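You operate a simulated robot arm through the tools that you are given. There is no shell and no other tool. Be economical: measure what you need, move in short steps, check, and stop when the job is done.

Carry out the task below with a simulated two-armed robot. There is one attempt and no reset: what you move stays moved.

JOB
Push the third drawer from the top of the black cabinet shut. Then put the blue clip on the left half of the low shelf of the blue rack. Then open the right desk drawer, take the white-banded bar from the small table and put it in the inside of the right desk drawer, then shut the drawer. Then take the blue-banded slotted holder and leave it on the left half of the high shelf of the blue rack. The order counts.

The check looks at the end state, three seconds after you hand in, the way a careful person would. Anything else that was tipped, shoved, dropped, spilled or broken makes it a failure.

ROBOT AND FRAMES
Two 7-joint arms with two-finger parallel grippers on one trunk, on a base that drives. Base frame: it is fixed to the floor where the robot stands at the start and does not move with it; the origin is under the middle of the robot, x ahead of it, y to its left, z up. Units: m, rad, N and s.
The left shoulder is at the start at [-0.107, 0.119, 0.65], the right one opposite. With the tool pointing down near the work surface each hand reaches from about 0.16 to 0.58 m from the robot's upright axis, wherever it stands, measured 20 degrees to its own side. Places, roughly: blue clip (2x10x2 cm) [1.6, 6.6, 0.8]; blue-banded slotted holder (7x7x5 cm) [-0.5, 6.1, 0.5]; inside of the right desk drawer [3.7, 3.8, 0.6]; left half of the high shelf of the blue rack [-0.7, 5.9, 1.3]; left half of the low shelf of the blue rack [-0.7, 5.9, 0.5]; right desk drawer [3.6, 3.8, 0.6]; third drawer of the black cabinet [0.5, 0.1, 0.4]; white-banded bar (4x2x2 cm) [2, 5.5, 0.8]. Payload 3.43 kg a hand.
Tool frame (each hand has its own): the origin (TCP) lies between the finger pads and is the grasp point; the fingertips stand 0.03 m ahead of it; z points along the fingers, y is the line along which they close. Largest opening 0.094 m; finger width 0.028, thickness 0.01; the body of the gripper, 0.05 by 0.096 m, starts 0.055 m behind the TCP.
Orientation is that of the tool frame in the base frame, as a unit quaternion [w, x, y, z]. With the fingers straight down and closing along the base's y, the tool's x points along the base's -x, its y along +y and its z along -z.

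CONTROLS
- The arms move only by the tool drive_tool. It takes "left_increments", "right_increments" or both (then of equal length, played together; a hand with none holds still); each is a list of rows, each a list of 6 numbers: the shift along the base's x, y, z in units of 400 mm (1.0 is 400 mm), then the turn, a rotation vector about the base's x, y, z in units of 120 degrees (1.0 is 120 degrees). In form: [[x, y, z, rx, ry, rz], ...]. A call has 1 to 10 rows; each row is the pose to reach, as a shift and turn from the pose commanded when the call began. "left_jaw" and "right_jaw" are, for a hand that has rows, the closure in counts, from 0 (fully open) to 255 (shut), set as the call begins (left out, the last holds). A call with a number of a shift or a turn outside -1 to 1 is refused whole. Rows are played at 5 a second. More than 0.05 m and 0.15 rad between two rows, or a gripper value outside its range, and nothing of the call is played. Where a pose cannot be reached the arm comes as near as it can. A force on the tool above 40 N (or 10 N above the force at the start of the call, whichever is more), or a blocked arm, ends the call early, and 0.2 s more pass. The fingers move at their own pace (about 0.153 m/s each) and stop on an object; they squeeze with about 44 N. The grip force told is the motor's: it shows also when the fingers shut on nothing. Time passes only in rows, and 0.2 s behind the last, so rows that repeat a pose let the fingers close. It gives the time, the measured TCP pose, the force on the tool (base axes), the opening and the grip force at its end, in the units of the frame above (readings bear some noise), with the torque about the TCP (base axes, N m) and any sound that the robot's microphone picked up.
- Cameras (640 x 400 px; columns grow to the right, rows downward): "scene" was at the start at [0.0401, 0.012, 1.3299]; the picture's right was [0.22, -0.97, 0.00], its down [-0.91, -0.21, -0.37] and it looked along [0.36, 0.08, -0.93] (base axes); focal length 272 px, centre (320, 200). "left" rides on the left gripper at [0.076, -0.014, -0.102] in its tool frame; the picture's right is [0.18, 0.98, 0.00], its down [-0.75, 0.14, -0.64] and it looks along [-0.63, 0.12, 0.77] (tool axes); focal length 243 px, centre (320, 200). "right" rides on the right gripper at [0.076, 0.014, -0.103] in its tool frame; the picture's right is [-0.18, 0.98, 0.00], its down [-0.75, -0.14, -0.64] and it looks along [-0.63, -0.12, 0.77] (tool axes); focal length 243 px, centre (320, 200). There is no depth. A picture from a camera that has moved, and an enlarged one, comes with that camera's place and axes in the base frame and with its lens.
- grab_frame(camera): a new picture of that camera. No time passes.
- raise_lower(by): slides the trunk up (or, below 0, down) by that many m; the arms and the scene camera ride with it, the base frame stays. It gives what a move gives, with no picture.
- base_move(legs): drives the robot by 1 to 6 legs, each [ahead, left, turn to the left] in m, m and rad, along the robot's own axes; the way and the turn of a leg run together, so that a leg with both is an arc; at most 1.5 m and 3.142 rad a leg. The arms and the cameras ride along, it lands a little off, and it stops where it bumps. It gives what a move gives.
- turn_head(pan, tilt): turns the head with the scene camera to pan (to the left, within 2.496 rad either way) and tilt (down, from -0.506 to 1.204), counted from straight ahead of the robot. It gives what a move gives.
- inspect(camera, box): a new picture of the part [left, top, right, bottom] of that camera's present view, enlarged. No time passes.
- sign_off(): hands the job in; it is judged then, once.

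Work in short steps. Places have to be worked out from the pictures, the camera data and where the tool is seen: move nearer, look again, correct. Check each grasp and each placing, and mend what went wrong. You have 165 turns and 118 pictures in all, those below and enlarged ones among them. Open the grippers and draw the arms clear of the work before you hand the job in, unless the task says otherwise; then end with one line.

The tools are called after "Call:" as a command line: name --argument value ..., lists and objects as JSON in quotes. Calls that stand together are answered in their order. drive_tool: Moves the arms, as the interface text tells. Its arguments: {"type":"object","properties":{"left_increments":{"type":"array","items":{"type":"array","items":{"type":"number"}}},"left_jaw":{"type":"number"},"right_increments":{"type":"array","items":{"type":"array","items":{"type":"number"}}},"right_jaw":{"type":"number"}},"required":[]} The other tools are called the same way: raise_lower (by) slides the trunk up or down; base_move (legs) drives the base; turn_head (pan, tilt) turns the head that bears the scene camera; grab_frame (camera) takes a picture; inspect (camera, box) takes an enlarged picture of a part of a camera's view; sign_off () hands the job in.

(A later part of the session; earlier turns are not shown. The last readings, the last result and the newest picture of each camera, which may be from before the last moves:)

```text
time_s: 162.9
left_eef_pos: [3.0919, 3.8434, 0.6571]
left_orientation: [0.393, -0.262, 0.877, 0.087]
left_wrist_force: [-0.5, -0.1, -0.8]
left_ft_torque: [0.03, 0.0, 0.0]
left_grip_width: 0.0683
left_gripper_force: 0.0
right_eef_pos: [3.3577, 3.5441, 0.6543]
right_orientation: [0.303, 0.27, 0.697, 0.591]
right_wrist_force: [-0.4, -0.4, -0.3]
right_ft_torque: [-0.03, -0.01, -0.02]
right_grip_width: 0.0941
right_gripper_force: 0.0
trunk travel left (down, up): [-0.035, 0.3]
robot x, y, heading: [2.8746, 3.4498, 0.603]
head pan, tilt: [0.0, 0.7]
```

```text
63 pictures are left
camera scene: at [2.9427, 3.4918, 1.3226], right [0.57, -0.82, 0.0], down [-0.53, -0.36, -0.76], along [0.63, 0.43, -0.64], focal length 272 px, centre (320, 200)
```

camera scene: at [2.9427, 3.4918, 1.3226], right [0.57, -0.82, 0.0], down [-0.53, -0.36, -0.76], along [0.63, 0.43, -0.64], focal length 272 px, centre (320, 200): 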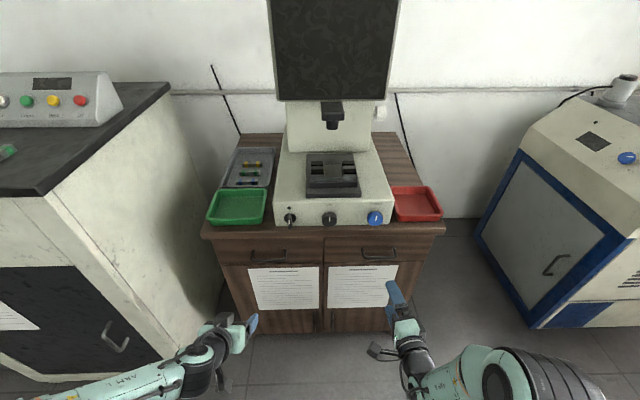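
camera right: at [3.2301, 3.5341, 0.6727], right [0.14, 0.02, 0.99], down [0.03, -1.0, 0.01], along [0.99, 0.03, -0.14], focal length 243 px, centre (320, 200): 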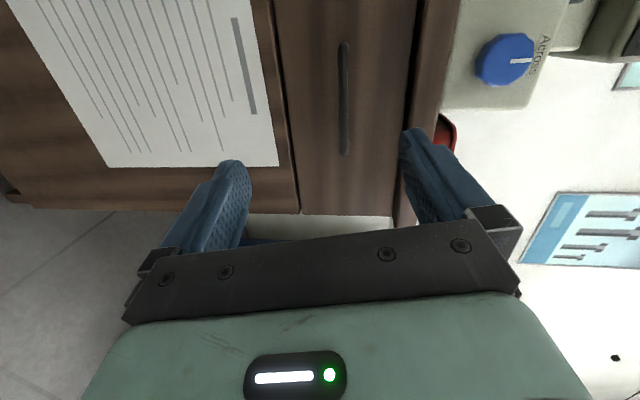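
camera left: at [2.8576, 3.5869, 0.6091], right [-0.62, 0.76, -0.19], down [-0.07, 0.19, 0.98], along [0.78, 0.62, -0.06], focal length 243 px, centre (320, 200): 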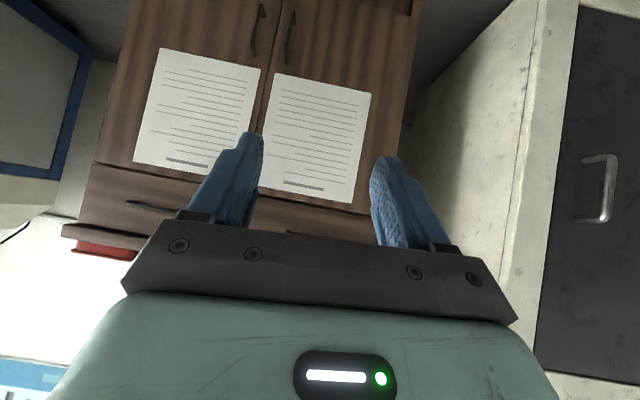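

Consistent. I narrow the fingers to 5 cm and advance so the bar sits between the pads.

Call:
drive_tool --right_increments '[[0.07, 0.06, 0.005, 0, 0, 0], [0.14, 0.12, 0.01, 0, 0, 0], [0.21, 0.178, 0.015, 0, 0, 0], [0.25, 0.21, 0.018, 0, 0, 0], [0.28, 0.236, 0.02, 0, 0, 0]]' --right_jaw 120

Call:
grab_frame --camera "right"

```text
time_s: 164.1
left_eef_pos: [3.0912, 3.8427, 0.6571]
left_orientation: [0.393, -0.262, 0.877, 0.087]
left_wrist_force: [0.3, 0.3, 0.0]
left_ft_torque: [0.01, -0.01, -0.04]
left_grip_width: 0.0681
left_gripper_force: 0.1
right_eef_pos: [3.4747, 3.6356, 0.6761]
right_orientation: [0.3, 0.267, 0.699, 0.591]
right_wrist_force: [-1.9, -1.3, -4.8]
right_ft_torque: [0.12, -0.11, 0.04]
right_grip_width: 0.0512
right_gripper_force: 0.7
right hand out of reach, approached as far as the arm can: row 3, 4, 5
trunk travel left (down, up): [-0.035, 0.3]
robot x, y, heading: [2.8717, 3.4413, 0.604]
head pan, tilt: [0.0, 0.7]
```

```text
62 pictures are left
camera right: at [3.3472, 3.6237, 0.6953], right [0.14, 0.02, 0.99], down [0.04, -1.0, 0.02], along [0.99, 0.03, -0.15], focal length 243 px, centre (320, 200)
```

right: 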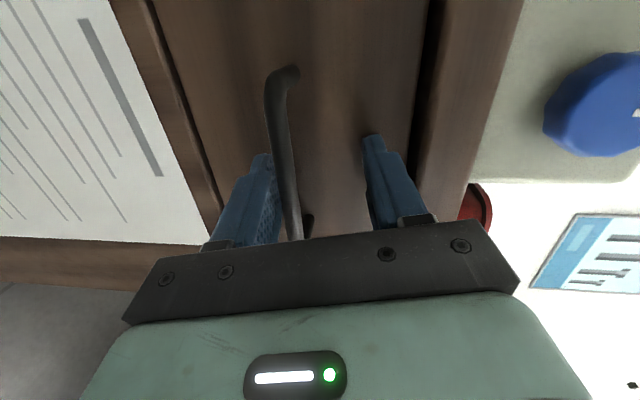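

The bar is between the fingers but off-centre toward the lower one; I lower the trunk 1.2 cm to centre it, then close.

Call:
raise_lower --by -0.013

Call:
drive_tool --right_increments '[[0, 0, 0, 0, 0, 0], [0, 0, 0, 0, 0, 0], [0, 0, 0, 0, 0, 0]]' --right_jaw 255

```text
time_s: 164.8
left_eef_pos: [3.0914, 3.8426, 0.6437]
left_orientation: [0.392, -0.262, 0.878, 0.087]
left_wrist_force: [-0.1, -0.1, -0.6]
left_ft_torque: [0.0, 0.03, 0.01]
left_grip_width: 0.068
left_gripper_force: 0.0
right_eef_pos: [3.4772, 3.6319, 0.6642]
right_orientation: [0.3, 0.269, 0.699, 0.59]
right_wrist_force: [-5.8, -2.8, 0.4]
right_ft_torque: [0.1, -0.23, -0.02]
right_grip_width: 0.0498
right_gripper_force: 0.1
trunk travel left (down, up): [-0.022, 0.313]
robot x, y, heading: [2.8707, 3.4425, 0.604]
head pan, tilt: [0.0, 0.7]
```

```text
time_s: 165.6
left_eef_pos: [3.0931, 3.8443, 0.6432]
left_orientation: [0.391, -0.263, 0.878, 0.086]
left_wrist_force: [-1.4, 0.6, -0.2]
left_ft_torque: [-0.01, -0.02, -0.02]
left_grip_width: 0.0682
left_gripper_force: 0.0
right_eef_pos: [3.4765, 3.6322, 0.6598]
right_orientation: [0.297, 0.271, 0.703, 0.587]
right_wrist_force: [-0.2, -4.0, -29.1]
right_ft_torque: [0.88, 0.62, -0.79]
right_grip_width: 0.0166
right_gripper_force: 45.2
trunk travel left (down, up): [-0.022, 0.313]
robot x, y, heading: [2.8724, 3.4464, 0.597]
head pan, tilt: [0.0, 0.7]
```

The bar is gripped. I pull by driving straight back 0.22 m.

Call:
base_move --legs '[[-0.22, 0, 0]]'

Call:
grab_frame --camera "scene"

```text
time_s: 167.1
left_eef_pos: [2.9381, 3.7375, 0.6447]
left_orientation: [0.393, -0.262, 0.877, 0.086]
left_wrist_force: [0.7, -0.4, 0.2]
left_ft_torque: [0.02, 0.03, -0.03]
left_grip_width: 0.0683
left_gripper_force: 0.0
right_eef_pos: [3.3237, 3.5218, 0.6598]
right_orientation: [0.299, 0.276, 0.702, 0.585]
right_wrist_force: [-0.4, -2.0, -0.4]
right_ft_torque: [0.99, 0.72, 0.43]
right_grip_width: 0.0165
right_gripper_force: 44.8
trunk travel left (down, up): [-0.022, 0.313]
robot x, y, heading: [2.7177, 3.339, 0.604]
head pan, tilt: [0.0, 0.7]
stopped in leg 1: the force on the tool passed its limit at 40 N (the readings are from after the stop); the commanded pose is now the measured one
```

```text
61 pictures are left
camera scene: at [2.7914, 3.3875, 1.3107], right [0.56, -0.83, 0.0], down [-0.53, -0.36, -0.76], along [0.63, 0.43, -0.64], focal length 272 px, centre (320, 200)
```

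scene: 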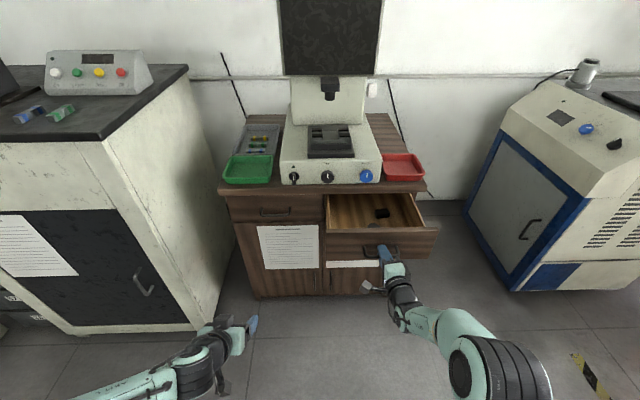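

The drawer is open about 0.19 m. I release the handle and back out.

Call:
drive_tool --right_increments '[[0, 0, 0, 0, 0, 0], [0, 0, 0, 0, 0, 0]]' --right_jaw 110

Call:
base_move --legs '[[-0.25, 0, 0]]'

Call:
inspect --camera "scene" --box '[200, 130, 456, 290]'

```text
time_s: 167.7
left_eef_pos: [2.9373, 3.7371, 0.6453]
left_orientation: [0.393, -0.261, 0.877, 0.087]
left_wrist_force: [0.4, -0.1, 0.8]
left_ft_torque: [0.0, -0.01, 0.02]
left_grip_width: 0.0682
left_gripper_force: 0.1
right_eef_pos: [3.3239, 3.5221, 0.6602]
right_orientation: [0.301, 0.275, 0.702, 0.584]
right_wrist_force: [-0.1, -1.5, -0.1]
right_ft_torque: [-0.03, -0.02, -0.01]
right_grip_width: 0.0535
right_gripper_force: 0.0
trunk travel left (down, up): [-0.022, 0.313]
robot x, y, heading: [2.721, 3.3368, 0.603]
head pan, tilt: [0.0, 0.7]
```

```text
time_s: 169.5
left_eef_pos: [2.7322, 3.5955, 0.6459]
left_orientation: [0.393, -0.261, 0.878, 0.086]
left_wrist_force: [-0.3, -0.7, -0.2]
left_ft_torque: [0.02, -0.01, 0.01]
left_grip_width: 0.0684
left_gripper_force: 0.0
right_eef_pos: [3.1164, 3.3798, 0.6606]
right_orientation: [0.3, 0.275, 0.702, 0.584]
right_wrist_force: [0.5, -0.3, -0.2]
right_ft_torque: [0.02, 0.02, 0.0]
right_grip_width: 0.0537
right_gripper_force: 0.1
trunk travel left (down, up): [-0.022, 0.313]
robot x, y, heading: [2.5118, 3.1959, 0.595]
head pan, tilt: [0.0, 0.7]
```

```text
2.50 times, centred on (328, 210) of scene
camera zoom: at [2.5838, 3.2459, 1.3106], right [0.56, -0.83, 0.0], down [-0.53, -0.36, -0.77], along [0.63, 0.43, -0.64], focal length 681 px, centre (300, 175)
```

zoom: 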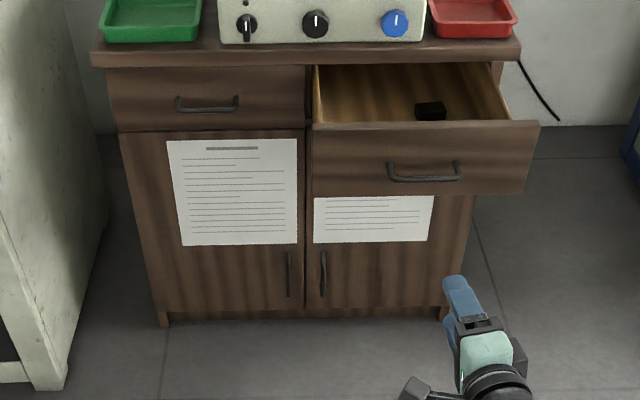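

The drawer is open with a small black block inside on the right. Next the bar: I turn the left tool to vertical, pull the right hand in, and raise the trunk.

Call:
drive_tool --left_increments '[[0, 0, 0, -0.028, 0.05, 0], [0, 0, 0, -0.056, 0.1, 0], [0, 0, 0, -0.084, 0.15, 0], [0, 0, 0, -0.112, 0.2, 0], [0, 0, 0, -0.14, 0.25, 0], [0, 0, 0, -0.168, 0.3, 0], [0, 0, 0, -0.192, 0.347, 0]]' --right_increments '[[-0.06, -0.04, 0, 0, 0, 0], [-0.12, -0.08, 0, 0, 0, 0], [-0.18, -0.12, 0, 0, 0, 0], [-0.24, -0.16, 0, 0, 0, 0], [-0.3, -0.2, 0, 0, 0, 0], [-0.36, -0.25, 0, 0, 0, 0], [-0.42, -0.29, 0, 0, 0, 0]]' --right_jaw 255

Call:
raise_lower --by 0.3

Call:
turn_head --pan 0.9 --tilt 0.6

Call:
grab_frame --camera "scene"

```text
time_s: 171.1
left_eef_pos: [2.732, 3.5955, 0.6455]
left_orientation: [-0.001, -0.284, 0.959, 0.0]
left_wrist_force: [0.7, -0.4, 0.1]
left_ft_torque: [0.0, 0.0, -0.01]
left_grip_width: 0.0683
left_gripper_force: 0.1
right_eef_pos: [2.949, 3.2616, 0.6601]
right_orientation: [0.301, 0.274, 0.703, 0.584]
right_wrist_force: [-0.4, -1.0, 0.1]
right_ft_torque: [-0.02, 0.0, -0.02]
right_grip_width: 0.0002
right_gripper_force: 32.9
right hand out of reach, approached as far as the arm can: row 2
trunk travel left (down, up): [-0.022, 0.313]
robot x, y, heading: [2.5117, 3.1968, 0.595]
head pan, tilt: [0.0, 0.7]
```

```text
time_s: 174.1
left_eef_pos: [2.7305, 3.595, 0.944]
left_orientation: [-0.001, -0.285, 0.958, 0.0]
left_wrist_force: [-0.2, 0.3, -0.2]
left_ft_torque: [0.0, -0.04, -0.03]
left_grip_width: 0.0684
left_gripper_force: 0.1
right_eef_pos: [2.9608, 3.2722, 0.9709]
right_orientation: [0.305, 0.271, 0.696, 0.591]
right_wrist_force: [0.2, 0.0, 0.1]
right_ft_torque: [0.0, -0.02, -0.02]
right_grip_width: 0.0001
right_gripper_force: 33.0
trunk travel left (down, up): [-0.322, 0.013]
robot x, y, heading: [2.5161, 3.1961, 0.595]
head pan, tilt: [0.0, 0.7]
```

```text
time_s: 175.3
left_eef_pos: [2.7324, 3.5958, 0.9444]
left_orientation: [-0.001, -0.286, 0.958, 0.0]
left_wrist_force: [-0.3, 0.0, 0.7]
left_ft_torque: [-0.01, 0.0, 0.0]
left_grip_width: 0.0679
left_gripper_force: 0.2
right_eef_pos: [2.9604, 3.2721, 0.9721]
right_orientation: [0.304, 0.271, 0.696, 0.591]
right_wrist_force: [0.5, 0.6, -0.2]
right_ft_torque: [0.02, -0.01, 0.0]
right_grip_width: 0.0001
right_gripper_force: 32.9
trunk travel left (down, up): [-0.322, 0.013]
robot x, y, heading: [2.5124, 3.1961, 0.602]
head pan, tilt: [0.901, 0.6]
```

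```text
59 pictures are left
camera scene: at [2.4813, 3.2597, 1.6314], right [1.0, -0.07, 0.0], down [-0.04, -0.56, -0.83], along [0.06, 0.82, -0.56], focal length 272 px, centre (320, 200)
```

scene: 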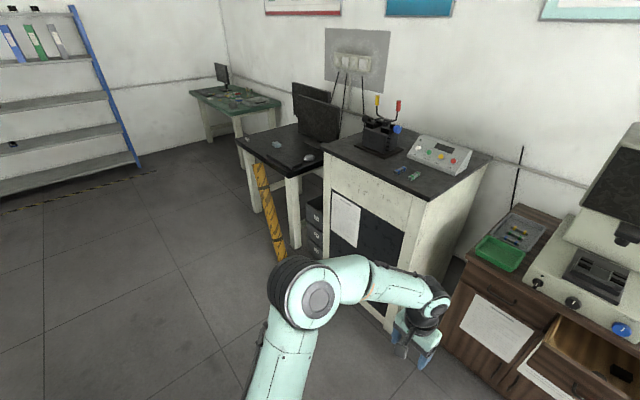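

Now over to the small table: I drive left along the row.

Call:
base_move --legs '[[0, 1.2, 0], [0.1, 0.78, 0]]'

Call:
turn_head --pan 0.1 --tilt 0.8

Call:
grab_frame --camera "scene"

```text
time_s: 193.2
left_eef_pos: [1.6851, 5.3066, 0.944]
left_orientation: [0.0, -0.284, 0.959, -0.001]
left_wrist_force: [-0.4, -0.6, -0.8]
left_ft_torque: [-0.02, -0.02, 0.0]
left_grip_width: 0.0684
left_gripper_force: 0.0
right_eef_pos: [1.9144, 4.9822, 0.9705]
right_orientation: [0.306, 0.272, 0.696, 0.591]
right_wrist_force: [-0.2, -0.1, 0.0]
right_ft_torque: [-0.04, -0.02, -0.01]
right_grip_width: 0.0
right_gripper_force: 33.5
trunk travel left (down, up): [-0.322, 0.013]
robot x, y, heading: [1.4643, 4.9076, 0.595]
head pan, tilt: [0.901, 0.6]
```

```text
time_s: 194.3
left_eef_pos: [1.6857, 5.3055, 0.9434]
left_orientation: [-0.001, -0.285, 0.959, -0.001]
left_wrist_force: [1.4, -0.1, 0.2]
left_ft_torque: [-0.02, 0.02, 0.0]
left_grip_width: 0.0684
left_gripper_force: 0.0
right_eef_pos: [1.914, 4.9828, 0.9715]
right_orientation: [0.306, 0.272, 0.695, 0.591]
right_wrist_force: [0.0, -0.3, -0.6]
right_ft_torque: [0.0, 0.02, -0.04]
right_grip_width: 0.0
right_gripper_force: 33.1
trunk travel left (down, up): [-0.322, 0.013]
robot x, y, heading: [1.4635, 4.913, 0.598]
head pan, tilt: [0.099, 0.799]
```

```text
58 pictures are left
camera scene: at [1.4908, 4.9347, 1.6145], right [0.64, -0.77, 0.0], down [-0.55, -0.46, -0.7], along [0.53, 0.45, -0.72], focal length 272 px, centre (320, 200)
```

scene: 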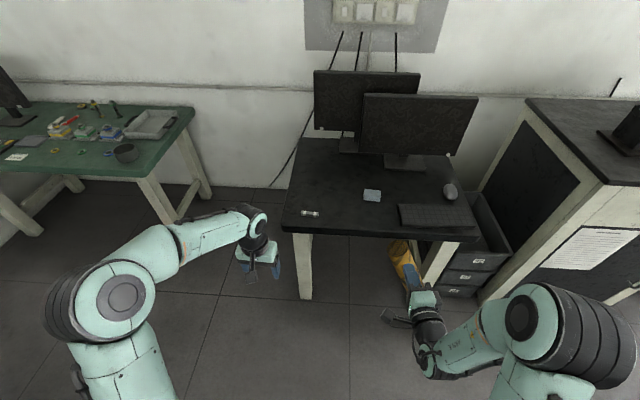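

Bar at about (2.043, 5.453). I lift the right hand a bit to clear the leaning pole, then drive forward 0.28 m.

Call:
drive_tool --right_increments '[[-0.03, 0, 0.08, 0, 0, 0], [-0.06, 0, 0.16, 0, 0, 0], [-0.06, 0, 0.24, 0, 0, 0]]'

Call:
base_move --legs '[[0.28, -0.03, 0]]'

Call:
inspect --camera "scene" --box '[200, 160, 456, 320]'

Call:
grab_frame --camera "left"

```text
time_s: 195.1
left_eef_pos: [1.6847, 5.3061, 0.9449]
left_orientation: [0.001, -0.285, 0.959, 0.0]
left_wrist_force: [0.2, -0.2, -0.6]
left_ft_torque: [-0.01, -0.02, 0.0]
left_grip_width: 0.0683
left_gripper_force: 0.1
right_eef_pos: [1.9062, 4.9886, 1.0719]
right_orientation: [0.305, 0.273, 0.695, 0.591]
right_wrist_force: [0.6, 0.0, -0.7]
right_ft_torque: [0.0, 0.01, 0.03]
right_grip_width: 0.0
right_gripper_force: 32.8
right hand out of reach, approached as far as the arm can: row 1, 2, 3
trunk travel left (down, up): [-0.322, 0.013]
robot x, y, heading: [1.4638, 4.9096, 0.599]
head pan, tilt: [0.099, 0.799]
```

```text
time_s: 197.0
left_eef_pos: [1.9309, 5.4381, 0.9443]
left_orientation: [-0.002, -0.283, 0.959, -0.001]
left_wrist_force: [0.1, -0.2, 0.5]
left_ft_torque: [-0.03, 0.0, 0.01]
left_grip_width: 0.0683
left_gripper_force: 0.2
right_eef_pos: [2.152, 5.1216, 1.0705]
right_orientation: [0.307, 0.271, 0.695, 0.592]
right_wrist_force: [0.5, 0.8, 0.3]
right_ft_torque: [0.02, 0.0, 0.02]
right_grip_width: 0.0
right_gripper_force: 33.2
trunk travel left (down, up): [-0.322, 0.013]
robot x, y, heading: [1.7117, 5.0403, 0.598]
head pan, tilt: [0.099, 0.799]
```

```text
2.50 times, centred on (328, 240) of scene
camera zoom: at [1.7356, 5.0653, 1.6144], right [0.64, -0.77, 0.0], down [-0.55, -0.46, -0.7], along [0.53, 0.45, -0.72], focal length 681 px, centre (300, 100)
```

zoom: 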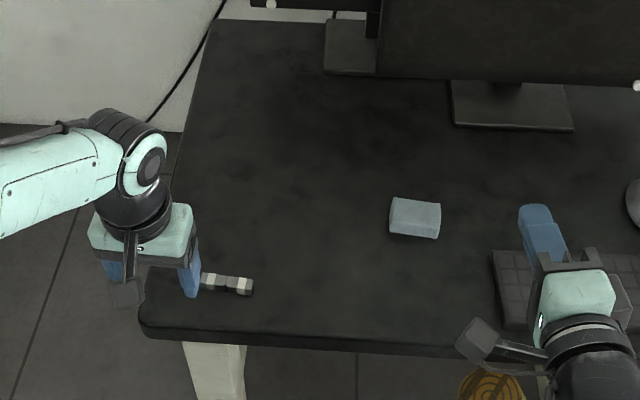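

```text
56 pictures are left
camera left: at [1.8735, 5.3846, 1.046], right [-0.69, 0.72, 0.0], down [0.56, 0.53, 0.64], along [0.46, 0.44, -0.77], focal length 243 px, centre (320, 200)
```

left: 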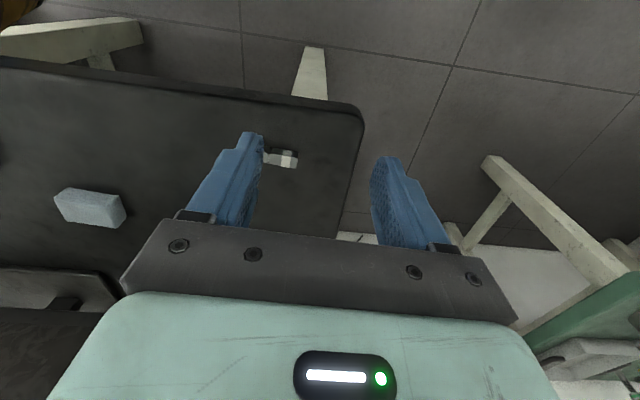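

Bar centre ≈ (2.028, 5.453), lying almost along the closing axis. I open fully and move above it.

Call:
drive_tool --left_increments '[[0.06, 0.01, -0.03, 0, 0, 0], [0.12, 0.02, -0.06, 0, 0, 0], [0.18, 0.03, -0.1, 0, 0, 0], [0.243, 0.037, -0.16, 0, 0, 0], [0.243, 0.037, -0.22, 0, 0, 0]]' --left_jaw 0

Call:
grab_frame --camera "left"

Call:
inspect --camera "scene" --box '[200, 190, 392, 310]'

```text
time_s: 198.2
left_eef_pos: [2.0271, 5.4528, 0.8557]
left_orientation: [-0.001, -0.285, 0.959, 0.001]
left_wrist_force: [-0.9, 0.8, -0.8]
left_ft_torque: [0.0, -0.03, 0.01]
left_grip_width: 0.0939
left_gripper_force: 0.1
right_eef_pos: [2.1515, 5.1213, 1.0712]
right_orientation: [0.306, 0.272, 0.695, 0.59]
right_wrist_force: [0.2, -0.3, 0.5]
right_ft_torque: [0.02, 0.01, 0.01]
right_grip_width: 0.0
right_gripper_force: 33.4
trunk travel left (down, up): [-0.322, 0.013]
robot x, y, heading: [1.7126, 5.0375, 0.597]
head pan, tilt: [0.099, 0.799]
```

```text
55 pictures are left
camera left: at [1.9707, 5.4, 0.9578], right [-0.69, 0.72, 0.0], down [0.56, 0.53, 0.64], along [0.46, 0.44, -0.77], focal length 243 px, centre (320, 200)
```

left: 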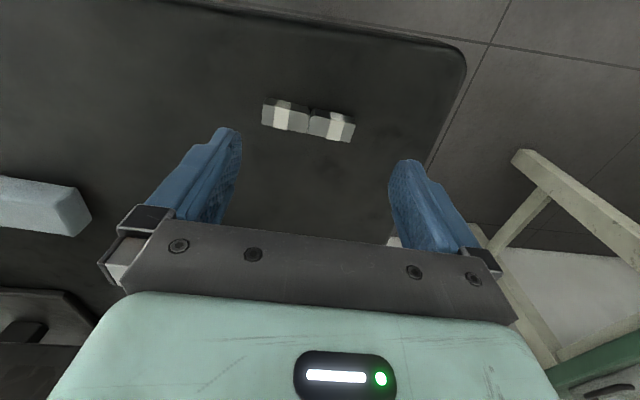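

```text
3.33 times, centred on (296, 250) of scene
camera zoom: at [1.7354, 5.0656, 1.6145], right [0.64, -0.77, 0.0], down [-0.55, -0.46, -0.7], along [0.53, 0.45, -0.72], focal length 907 px, centre (400, 33)
```

zoom: 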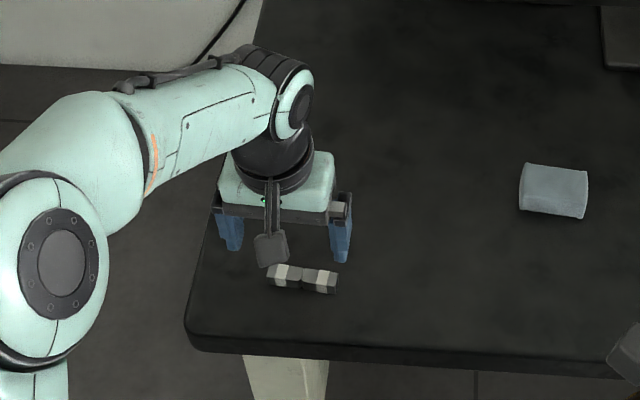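

The object seems to have two segments; I zoom in with the wrist camera.

Call:
inspect --camera "left" --box '[240, 80, 384, 170]'

```text
4.44 times, centred on (312, 125) of left
camera zoom: at [1.9707, 5.4, 0.9578], right [-0.69, 0.72, 0.0], down [0.56, 0.53, 0.64], along [0.46, 0.44, -0.77], focal length 1078 px, centre (356, 533)
```

zoom: 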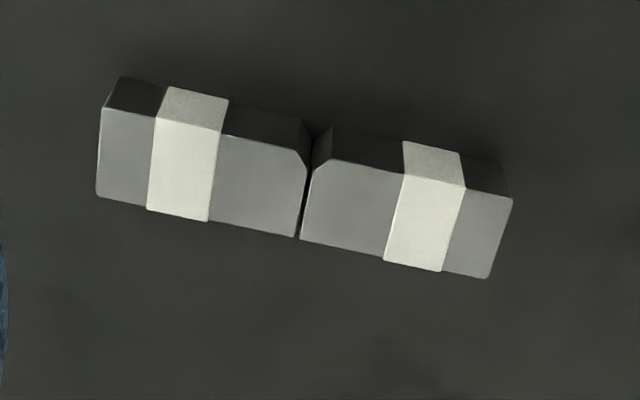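

Two 4-cm segments lie end to end. Similar banded items are on the grey cabinet; I look at those to learn whether a "bar" is one piece or a pair.

Call:
turn_head --pan -0.6 --tilt 0.6

Call:
grab_frame --camera "scene"

```text
time_s: 199.3
left_eef_pos: [2.0269, 5.4523, 0.8567]
left_orientation: [-0.001, -0.284, 0.959, 0.0]
left_wrist_force: [0.8, 0.6, 0.2]
left_ft_torque: [0.0, 0.01, -0.01]
left_grip_width: 0.0941
left_gripper_force: 0.1
right_eef_pos: [2.1524, 5.1216, 1.0705]
right_orientation: [0.306, 0.271, 0.696, 0.591]
right_wrist_force: [0.0, 0.7, -0.6]
right_ft_torque: [0.03, 0.01, 0.01]
right_grip_width: 0.0
right_gripper_force: 32.7
trunk travel left (down, up): [-0.322, 0.013]
robot x, y, heading: [1.712, 5.0379, 0.596]
head pan, tilt: [-0.6, 0.6]
```

```text
52 pictures are left
camera scene: at [1.7622, 5.0134, 1.6314], right [0.0, -1.0, 0.0], down [-0.57, 0.0, -0.82], along [0.82, 0.0, -0.57], focal length 272 px, centre (320, 200)
```

scene: 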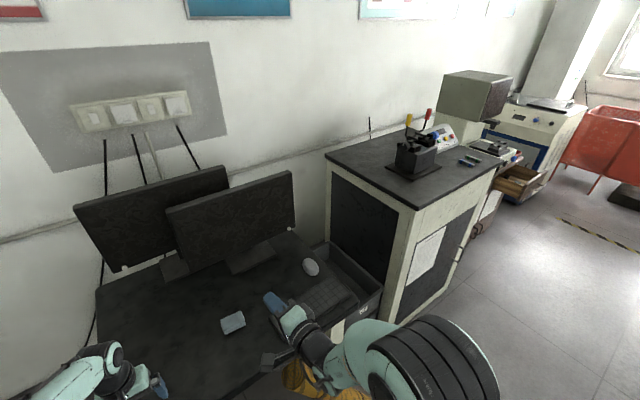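

Call:
inspect --camera "scene" --box '[440, 140, 504, 180]'

```text
10.00 times, centred on (472, 160) of scene
camera zoom: at [1.7622, 5.0134, 1.6314], right [0.0, -1.0, 0.0], down [-0.57, 0.0, -0.82], along [0.82, 0.0, -0.57], focal length 2722 px, centre (-1200, 600)
```

zoom: 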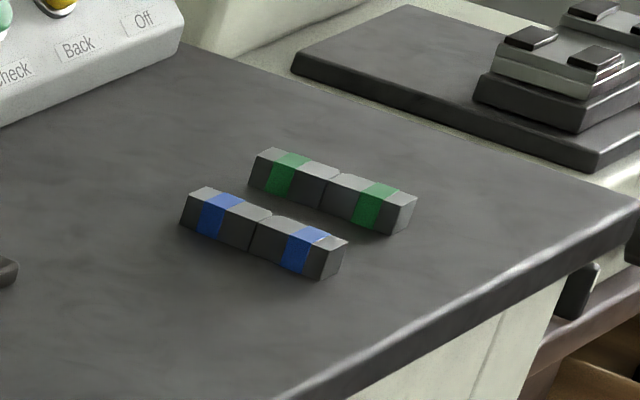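

The other bars are also two-segment units, so the white bar is the whole 7.5-cm unit; I'll grip it across its middle so both segments are held. I rotate the left tool by −92° about vertical above it.

Call:
drive_tool --left_increments '[[0, 0, 0, 0, 0, -0.07], [0, 0, 0, 0, 0, -0.14], [0, 0, 0, 0, 0, -0.21], [0, 0, 0, 0, 0, -0.28], [0, 0, 0, 0, 0, -0.35], [0, 0, 0, 0, 0, -0.42], [0, 0, 0, 0, 0, -0.49], [0, 0, 0, 0, 0, -0.56], [0.007, -0.007, 0, 0, 0, -0.63], [0.014, -0.014, 0, 0, 0, -0.7]]'

Call:
drive_tool --left_increments '[[0, 0, 0, 0, 0, -0.069], [0, 0, -0.02, 0, 0, -0.069]]'

Call:
grab_frame --camera "left"

```text
time_s: 201.5
left_eef_pos: [2.0338, 5.4471, 0.8578]
left_orientation: [-0.001, 0.432, 0.902, 0.0]
left_wrist_force: [-0.1, 0.8, 0.9]
left_ft_torque: [0.03, 0.0, 0.03]
left_grip_width: 0.094
left_gripper_force: 0.1
right_eef_pos: [2.1529, 5.1216, 1.0703]
right_orientation: [0.306, 0.272, 0.695, 0.591]
right_wrist_force: [0.5, 1.0, 0.0]
right_ft_torque: [-0.01, -0.03, 0.01]
right_grip_width: 0.0
right_gripper_force: 33.3
trunk travel left (down, up): [-0.322, 0.013]
robot x, y, heading: [1.7137, 5.0395, 0.595]
head pan, tilt: [-0.6, 0.6]
```

```text
time_s: 202.1
left_eef_pos: [2.0344, 5.4463, 0.8483]
left_orientation: [-0.002, 0.495, 0.869, 0.001]
left_wrist_force: [0.4, 0.4, 0.2]
left_ft_torque: [0.01, -0.04, -0.03]
left_grip_width: 0.0939
left_gripper_force: 0.1
right_eef_pos: [2.1547, 5.1221, 1.071]
right_orientation: [0.307, 0.272, 0.695, 0.591]
right_wrist_force: [0.2, -0.1, 0.3]
right_ft_torque: [-0.01, 0.0, 0.0]
right_grip_width: 0.0002
right_gripper_force: 33.1
trunk travel left (down, up): [-0.322, 0.013]
robot x, y, heading: [1.7071, 5.0389, 0.601]
head pan, tilt: [-0.6, 0.6]
```

```text
50 pictures are left
camera left: at [1.9819, 5.5059, 0.9503], right [0.75, 0.66, 0.0], down [0.51, -0.58, 0.64], along [0.42, -0.48, -0.77], focal length 243 px, centre (320, 200)
```

left: 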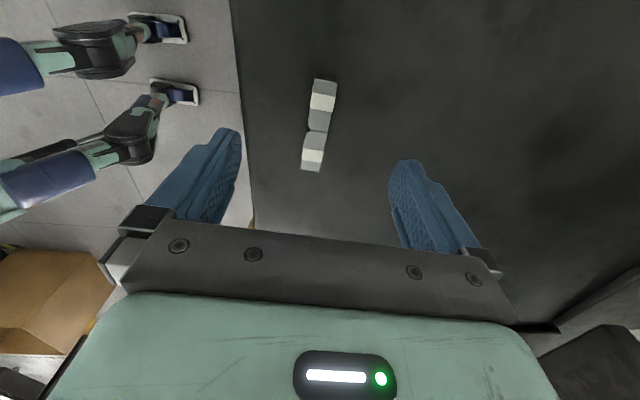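

The bar's joint lies at (2.032, 5.4465), top at 0.7725, directly under the tool. I descend to grasp height and close.

Call:
drive_tool --left_increments '[[0, 0, -0.05, 0, 0, 0], [-0.004, 0, -0.1, 0, 0, 0], [-0.005, 0, -0.13, 0, 0, 0], [-0.005, 0, -0.15, 0, 0, 0]]'

Call:
drive_tool --left_increments '[[0, 0, 0, 0, 0, 0], [0, 0, 0, 0, 0, 0], [0, 0, 0, 0, 0, 0], [0, 0, 0, 0, 0, 0]]' --left_jaw 255

Call:
grab_frame --camera "left"

```text
time_s: 203.1
left_eef_pos: [2.0312, 5.4474, 0.7899]
left_orientation: [-0.001, 0.494, 0.87, 0.001]
left_wrist_force: [-0.6, 0.0, 5.9]
left_ft_torque: [-0.22, 0.24, -0.04]
left_grip_width: 0.0939
left_gripper_force: 0.2
right_eef_pos: [2.1523, 5.1208, 1.0711]
right_orientation: [0.305, 0.272, 0.695, 0.592]
right_wrist_force: [-0.5, -0.5, 0.0]
right_ft_torque: [0.02, 0.02, -0.01]
right_grip_width: 0.0002
right_gripper_force: 33.1
trunk travel left (down, up): [-0.322, 0.013]
robot x, y, heading: [1.7089, 5.0372, 0.598]
head pan, tilt: [-0.6, 0.6]
```

```text
time_s: 204.1
left_eef_pos: [2.0316, 5.4469, 0.7896]
left_orientation: [0.0, 0.493, 0.87, 0.001]
left_wrist_force: [0.3, 1.8, 9.7]
left_ft_torque: [-0.08, -0.01, 0.0]
left_grip_width: 0.0151
left_gripper_force: 43.9
right_eef_pos: [2.1525, 5.1208, 1.0707]
right_orientation: [0.306, 0.271, 0.696, 0.591]
right_wrist_force: [0.4, 0.2, -0.7]
right_ft_torque: [-0.02, 0.01, 0.0]
right_grip_width: 0.0
right_gripper_force: 33.0
trunk travel left (down, up): [-0.322, 0.013]
robot x, y, heading: [1.7119, 5.0386, 0.6]
head pan, tilt: [-0.6, 0.6]
```

```text
49 pictures are left
camera left: at [1.9791, 5.5055, 0.8918], right [0.75, 0.66, 0.0], down [0.51, -0.58, 0.64], along [0.42, -0.48, -0.77], focal length 243 px, centre (320, 200)
```

left: 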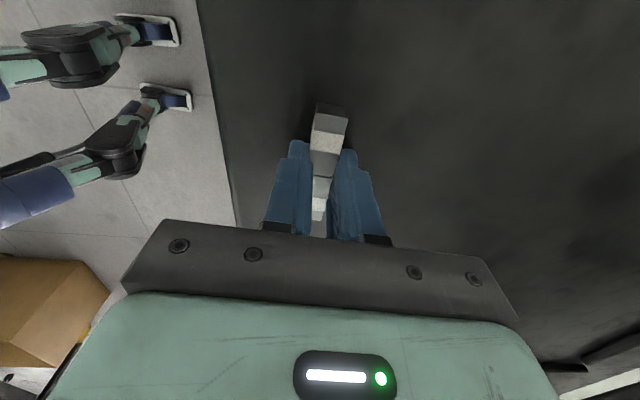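

Gripped across the middle (15 mm). I lift and check that both segments came along.

Call:
drive_tool --left_increments '[[0, 0, 0.05, 0, 0, 0], [0, 0, 0.12, 0, 0, 0], [0, 0, 0.2, 0, 0, 0], [0, 0, 0.3, 0, 0, 0], [0, 0, 0.38, 0, 0, 0]]'

Call:
grab_frame --camera "left"

```text
time_s: 205.3
left_eef_pos: [2.0307, 5.4453, 0.9403]
left_orientation: [-0.001, 0.495, 0.869, 0.0]
left_wrist_force: [1.0, 0.6, -1.4]
left_ft_torque: [0.04, 0.0, 0.03]
left_grip_width: 0.0153
left_gripper_force: 43.9
right_eef_pos: [2.153, 5.1222, 1.0706]
right_orientation: [0.306, 0.271, 0.696, 0.591]
right_wrist_force: [0.2, -0.3, -0.6]
right_ft_torque: [-0.01, -0.04, -0.03]
right_grip_width: 0.0
right_gripper_force: 33.5
trunk travel left (down, up): [-0.322, 0.013]
robot x, y, heading: [1.7109, 5.0407, 0.596]
head pan, tilt: [-0.6, 0.6]
```

```text
48 pictures are left
camera left: at [1.9786, 5.5043, 1.0427], right [0.75, 0.66, 0.0], down [0.51, -0.58, 0.64], along [0.42, -0.48, -0.77], focal length 243 px, centre (320, 200)
```

left: 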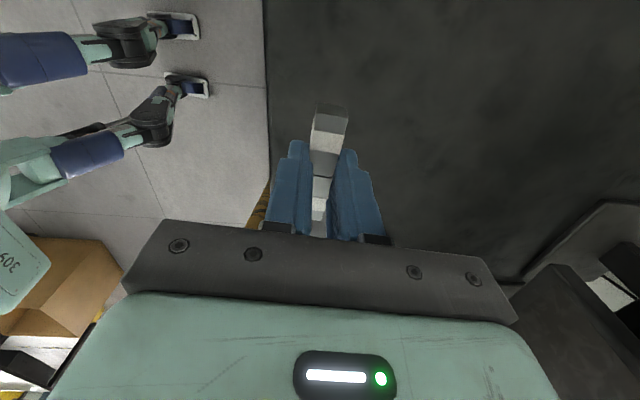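

Both segments are held together. I back off and return to the open drawer.

Call:
base_move --legs '[[-0.37, 0, 0], [0, -1.1, 0], [0, -1.1, 0]]'

Call:
turn_head --pan 0.1 --tilt 0.8

Call:
grab_frame --camera "scene"

```text
time_s: 226.5
left_eef_pos: [2.9575, 3.4491, 0.9395]
left_orientation: [-0.001, 0.488, 0.873, 0.0]
left_wrist_force: [0.4, 0.1, -1.4]
left_ft_torque: [0.0, 0.0, 0.03]
left_grip_width: 0.0151
left_gripper_force: 44.3
right_eef_pos: [3.0838, 3.1265, 1.071]
right_orientation: [0.302, 0.267, 0.697, 0.593]
right_wrist_force: [0.6, 0.7, 0.4]
right_ft_torque: [0.0, -0.03, -0.02]
right_grip_width: 0.0001
right_gripper_force: 32.9
trunk travel left (down, up): [-0.322, 0.013]
robot x, y, heading: [2.6413, 3.0377, 0.613]
head pan, tilt: [-0.6, 0.6]
```

```text
time_s: 227.6
left_eef_pos: [2.9569, 3.45, 0.9408]
left_orientation: [-0.001, 0.488, 0.873, 0.001]
left_wrist_force: [-0.5, -0.4, -1.4]
left_ft_torque: [-0.02, -0.05, 0.0]
left_grip_width: 0.0149
left_gripper_force: 43.9
right_eef_pos: [3.0827, 3.1274, 1.0708]
right_orientation: [0.301, 0.266, 0.697, 0.594]
right_wrist_force: [0.3, 0.5, 0.5]
right_ft_torque: [0.02, 0.01, 0.0]
right_grip_width: 0.0001
right_gripper_force: 32.8
trunk travel left (down, up): [-0.322, 0.013]
robot x, y, heading: [2.6443, 3.0408, 0.611]
head pan, tilt: [0.099, 0.799]
```

```text
47 pictures are left
camera scene: at [2.6674, 3.0653, 1.6145], right [0.65, -0.76, 0.0], down [-0.54, -0.47, -0.7], along [0.53, 0.45, -0.72], focal length 272 px, centre (320, 200)
```

scene: 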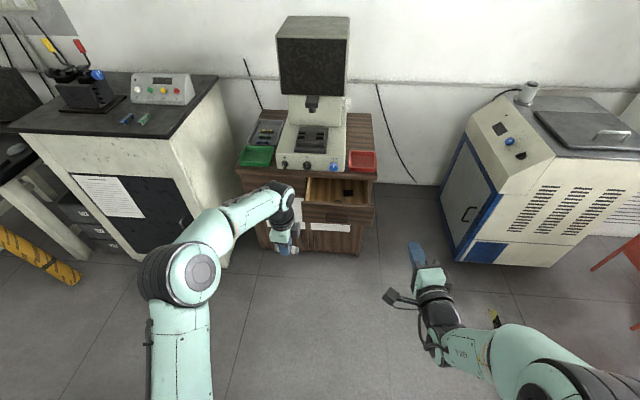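

The drawer interior spans l≈0.86–1.15, p≈4.80–4.95. I drive forward so the hand comes near it, then look.

Call:
base_move --legs '[[0.4, -0.08, -0.005]]'

Call:
turn_head --pan 0.0 --tilt 1.0

Call:
grab_frame --camera "scene"

Call:
grab_frame --camera "left"

```text
time_s: 230.2
left_eef_pos: [3.3319, 3.6152, 0.9391]
left_orientation: [-0.001, 0.488, 0.873, 0.001]
left_wrist_force: [0.2, -0.1, -2.0]
left_ft_torque: [-0.02, 0.04, 0.03]
left_grip_width: 0.0149
left_gripper_force: 44.0
right_eef_pos: [3.4586, 3.2917, 1.0699]
right_orientation: [0.302, 0.266, 0.697, 0.593]
right_wrist_force: [-0.4, -0.1, -0.6]
right_ft_torque: [0.02, -0.01, -0.01]
right_grip_width: 0.0
right_gripper_force: 33.3
trunk travel left (down, up): [-0.322, 0.013]
robot x, y, heading: [3.0206, 3.2029, 0.611]
head pan, tilt: [0.099, 0.799]
```

```text
time_s: 230.9
left_eef_pos: [3.3335, 3.6154, 0.942]
left_orientation: [-0.001, 0.488, 0.873, 0.0]
left_wrist_force: [0.1, -0.4, -1.2]
left_ft_torque: [0.01, -0.02, 0.01]
left_grip_width: 0.0155
left_gripper_force: 43.5
right_eef_pos: [3.459, 3.2928, 1.0712]
right_orientation: [0.302, 0.266, 0.697, 0.593]
right_wrist_force: [-0.3, -1.0, 0.4]
right_ft_torque: [-0.03, 0.0, 0.0]
right_grip_width: 0.0
right_gripper_force: 32.8
trunk travel left (down, up): [-0.322, 0.013]
robot x, y, heading: [3.0157, 3.2042, 0.609]
head pan, tilt: [0.0, 1.0]
```

```text
46 pictures are left
camera scene: at [3.0387, 3.2181, 1.5994], right [0.57, -0.82, 0.0], down [-0.69, -0.48, -0.54], along [0.44, 0.31, -0.84], focal length 272 px, centre (320, 200)
```

scene: 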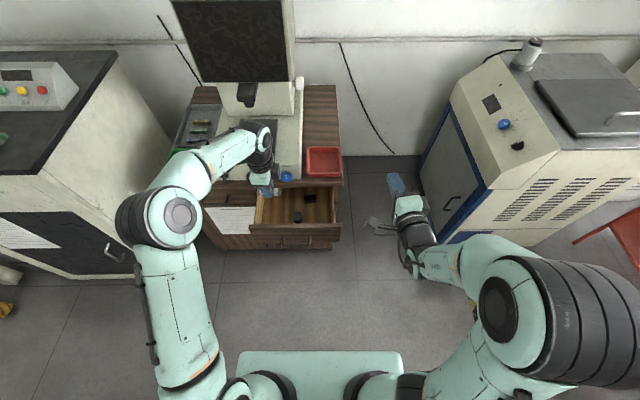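

```text
45 pictures are left
camera left: at [3.2799, 3.6731, 1.0422], right [0.74, 0.67, 0.0], down [0.52, -0.57, 0.64], along [0.43, -0.47, -0.77], focal length 243 px, centre (320, 200)
```

left: 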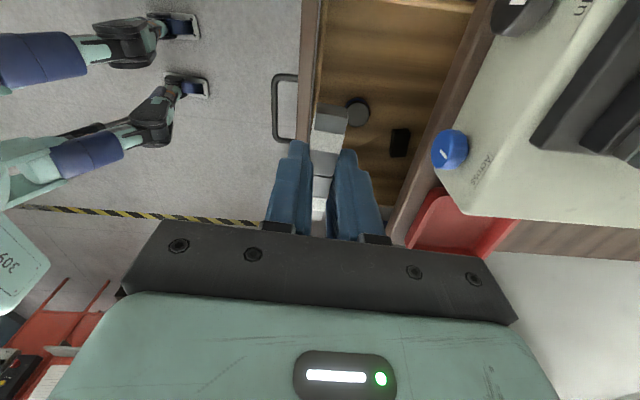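

There is a dark disc and a small block in the drawer. I zoom in to pick a free spot.

Call:
inspect --camera "scene" --box '[232, 160, 360, 240]'

Call:
inspect --camera "left" --box '[260, 0, 516, 160]'

```text
5.00 times, centred on (296, 200) of scene
camera zoom: at [3.0387, 3.2181, 1.5994], right [0.57, -0.82, 0.0], down [-0.69, -0.48, -0.54], along [0.44, 0.31, -0.84], focal length 1361 px, centre (440, 200)
```

zoom: 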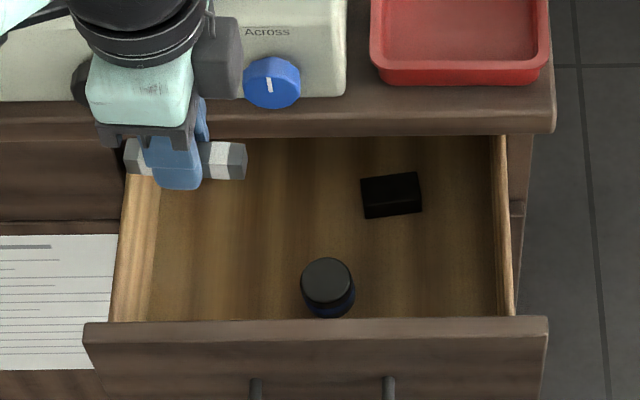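

```text
2.50 times, centred on (388, 80) of left
camera zoom: at [3.2799, 3.6731, 1.0422], right [0.74, 0.67, 0.0], down [0.52, -0.57, 0.64], along [0.43, -0.47, -0.77], focal length 606 px, centre (150, 500)
```

zoom: 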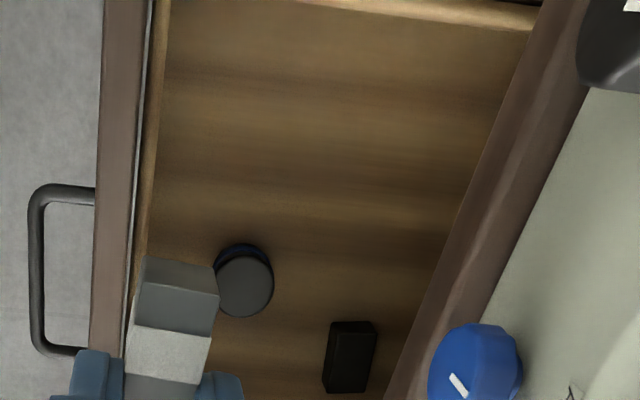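

Free spot: left part of the drawer at about (3.38, 3.665). I move over it and descend partway.

Call:
drive_tool --left_increments '[[0.05, 0.06, 0, 0, 0, 0], [0.105, 0.125, 0, 0, 0, 0], [0.105, 0.125, -0.1, 0, 0, 0], [0.105, 0.125, -0.2, 0, 0, 0], [0.105, 0.125, -0.3, 0, 0, 0], [0.105, 0.125, -0.4, 0, 0, 0]]'

Call:
inspect --camera "scene" --box '[216, 140, 376, 240]'

Call:
grab_frame --camera "left"

```text
time_s: 232.3
left_eef_pos: [3.3752, 3.667, 0.7821]
left_orientation: [-0.001, 0.488, 0.873, 0.001]
left_wrist_force: [-0.4, 0.0, -2.0]
left_ft_torque: [-0.04, 0.0, 0.01]
left_grip_width: 0.015
left_gripper_force: 43.8
right_eef_pos: [3.4585, 3.2922, 1.0698]
right_orientation: [0.302, 0.266, 0.698, 0.593]
right_wrist_force: [0.3, -0.4, -0.6]
right_ft_torque: [-0.02, -0.01, -0.01]
right_grip_width: 0.0
right_gripper_force: 32.9
trunk travel left (down, up): [-0.322, 0.013]
robot x, y, heading: [3.0198, 3.2067, 0.61]
head pan, tilt: [0.0, 1.0]
```

```text
4.00 times, centred on (296, 190) of scene
camera zoom: at [3.0388, 3.2183, 1.5994], right [0.57, -0.82, 0.0], down [-0.69, -0.48, -0.54], along [0.44, 0.31, -0.84], focal length 1089 px, centre (416, 240)
```

zoom: 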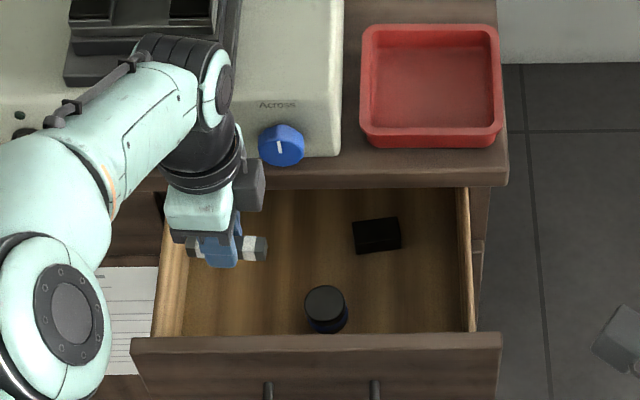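

```text
41 pictures are left
camera left: at [3.3219, 3.7252, 0.8827], right [0.74, 0.67, 0.0], down [0.52, -0.57, 0.64], along [0.43, -0.47, -0.77], focal length 243 px, centre (320, 200)
```

left: 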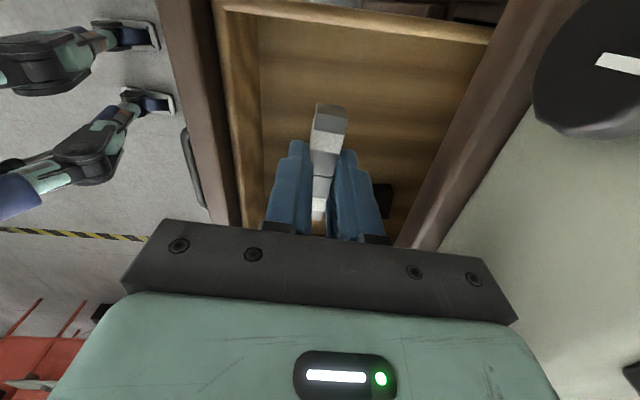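

Aligned between front panel and cabinet edge. I lower further, in small steps, watching force.

Call:
drive_tool --left_increments '[[0, 0, -0.07, 0, 0, 0], [0, 0, -0.14, 0, 0, 0], [0, 0, -0.2, 0, 0, 0], [0, 0, -0.24, 0, 0, 0]]'

Call:
grab_frame --camera "left"

```text
time_s: 233.3
left_eef_pos: [3.3733, 3.6672, 0.6847]
left_orientation: [-0.001, 0.488, 0.873, 0.001]
left_wrist_force: [0.5, -0.4, -1.3]
left_ft_torque: [0.0, -0.02, 0.03]
left_grip_width: 0.015
left_gripper_force: 44.1
right_eef_pos: [3.4589, 3.2916, 1.0707]
right_orientation: [0.302, 0.267, 0.697, 0.593]
right_wrist_force: [-0.3, 0.0, -0.2]
right_ft_torque: [0.0, 0.0, 0.0]
right_grip_width: 0.0
right_gripper_force: 32.9
trunk travel left (down, up): [-0.322, 0.013]
robot x, y, heading: [3.018, 3.2051, 0.609]
head pan, tilt: [0.0, 1.0]
```

```text
40 pictures are left
camera left: at [3.321, 3.724, 0.7864], right [0.74, 0.67, 0.0], down [0.52, -0.57, 0.64], along [0.43, -0.47, -0.77], focal length 243 px, centre (320, 200)
```

left: 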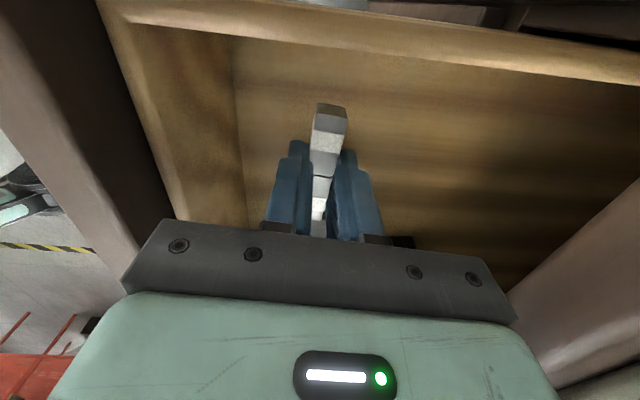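

Still clear; I continue down in 1-cm steps until contact.

Call:
drive_tool --left_increments '[[0, 0, -0.025, 0, 0, 0], [0, 0, -0.05, 0, 0, 0], [0, 0, -0.07, 0, 0, 0], [0, 0, -0.09, 0, 0, 0], [0, 0, -0.11, 0, 0, 0], [0, 0, -0.13, 0, 0, 0]]'

Call:
grab_frame --camera "left"

```text
time_s: 234.7
left_eef_pos: [3.3776, 3.6667, 0.6424]
left_orientation: [0.001, 0.489, 0.873, 0.008]
left_wrist_force: [-1.0, 1.6, 38.6]
left_ft_torque: [-0.67, 0.06, -0.14]
left_grip_width: 0.0152
left_gripper_force: 43.7
right_eef_pos: [3.4565, 3.2893, 1.0729]
right_orientation: [0.303, 0.267, 0.695, 0.594]
right_wrist_force: [-0.7, 0.3, -0.5]
right_ft_torque: [-0.02, 0.02, 0.01]
right_grip_width: 0.0
right_gripper_force: 33.3
trunk travel left (down, up): [-0.322, 0.013]
robot x, y, heading: [3.0187, 3.2047, 0.609]
head pan, tilt: [0.0, 1.0]
```

```text
39 pictures are left
camera left: at [3.3224, 3.7245, 0.7429], right [0.74, 0.67, 0.02], down [0.51, -0.57, 0.64], along [0.44, -0.47, -0.77], focal length 243 px, centre (320, 200)
```

left: 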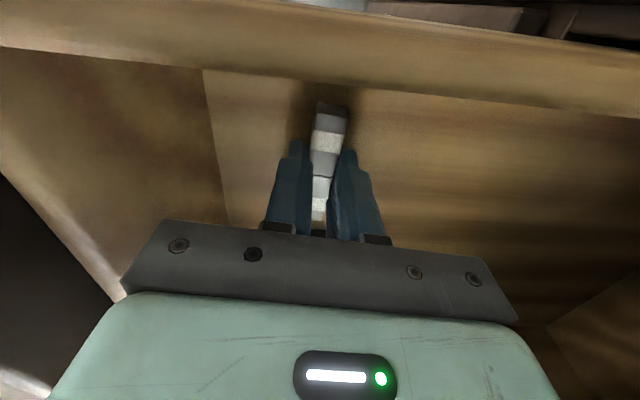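

It's on the drawer floor (38 N, a bit pressed). I relax upward 1 cm command and open.

Call:
drive_tool --left_increments '[[0, 0, 0.012, 0, 0, 0], [0, 0, 0.024, 0, 0, 0], [0, 0, 0.024, 0, 0, 0]]'

Call:
drive_tool --left_increments '[[0, 0, 0, 0, 0, 0], [0, 0, 0, 0, 0, 0]]' --left_jaw 140

Call:
drive_tool --left_increments '[[0, 0, 0.06, 0, 0, 0], [0, 0, 0.16, 0, 0, 0], [0, 0, 0.26, 0, 0, 0], [0, 0, 0.36, 0, 0, 0], [0, 0, 0.46, 0, 0, 0]]'

Call:
inspect --camera "left" --box '[160, 0, 480, 200]'

```text
time_s: 235.5
left_eef_pos: [3.3736, 3.6654, 0.6418]
left_orientation: [-0.002, 0.489, 0.873, 0.001]
left_wrist_force: [-1.5, 2.5, 10.5]
left_ft_torque: [-0.02, -0.09, 0.05]
left_grip_width: 0.0154
left_gripper_force: 44.0
right_eef_pos: [3.458, 3.2916, 1.0703]
right_orientation: [0.303, 0.267, 0.697, 0.593]
right_wrist_force: [0.3, 0.0, 0.2]
right_ft_torque: [0.03, -0.03, -0.01]
right_grip_width: 0.0
right_gripper_force: 32.9
trunk travel left (down, up): [-0.322, 0.013]
robot x, y, heading: [3.0192, 3.2047, 0.612]
head pan, tilt: [0.0, 1.0]
```

```text
time_s: 236.1
left_eef_pos: [3.3744, 3.6651, 0.6428]
left_orientation: [-0.001, 0.488, 0.873, -0.001]
left_wrist_force: [-1.9, 2.0, 3.2]
left_ft_torque: [0.11, -0.01, 0.08]
left_grip_width: 0.0421
left_gripper_force: 0.0
right_eef_pos: [3.4583, 3.2917, 1.0715]
right_orientation: [0.302, 0.266, 0.698, 0.593]
right_wrist_force: [-0.6, -0.2, 0.9]
right_ft_torque: [-0.05, 0.01, 0.01]
right_grip_width: 0.0
right_gripper_force: 32.9
trunk travel left (down, up): [-0.322, 0.013]
robot x, y, heading: [3.0167, 3.2041, 0.609]
head pan, tilt: [0.0, 1.0]
```

```text
time_s: 237.3
left_eef_pos: [3.3759, 3.6664, 0.8274]
left_orientation: [-0.001, 0.489, 0.872, -0.001]
left_wrist_force: [0.6, 0.4, 0.7]
left_ft_torque: [0.01, 0.0, -0.01]
left_grip_width: 0.0422
left_gripper_force: 0.0
right_eef_pos: [3.4587, 3.2912, 1.0705]
right_orientation: [0.302, 0.268, 0.697, 0.593]
right_wrist_force: [0.1, -0.5, -0.4]
right_ft_torque: [0.0, -0.02, -0.02]
right_grip_width: 0.0
right_gripper_force: 32.8
trunk travel left (down, up): [-0.322, 0.013]
robot x, y, heading: [3.0204, 3.2056, 0.611]
head pan, tilt: [0.0, 1.0]
```

```text
2.00 times, centred on (320, 100) of left
camera zoom: at [3.3224, 3.7235, 0.9281], right [0.74, 0.67, 0.0], down [0.52, -0.57, 0.64], along [0.43, -0.48, -0.77], focal length 485 px, centre (320, 400)
```

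zoom: 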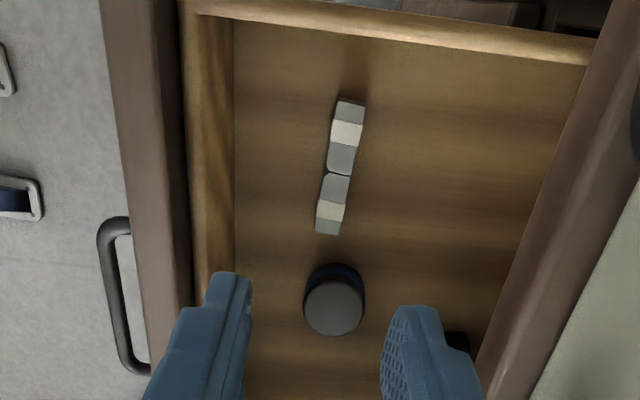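

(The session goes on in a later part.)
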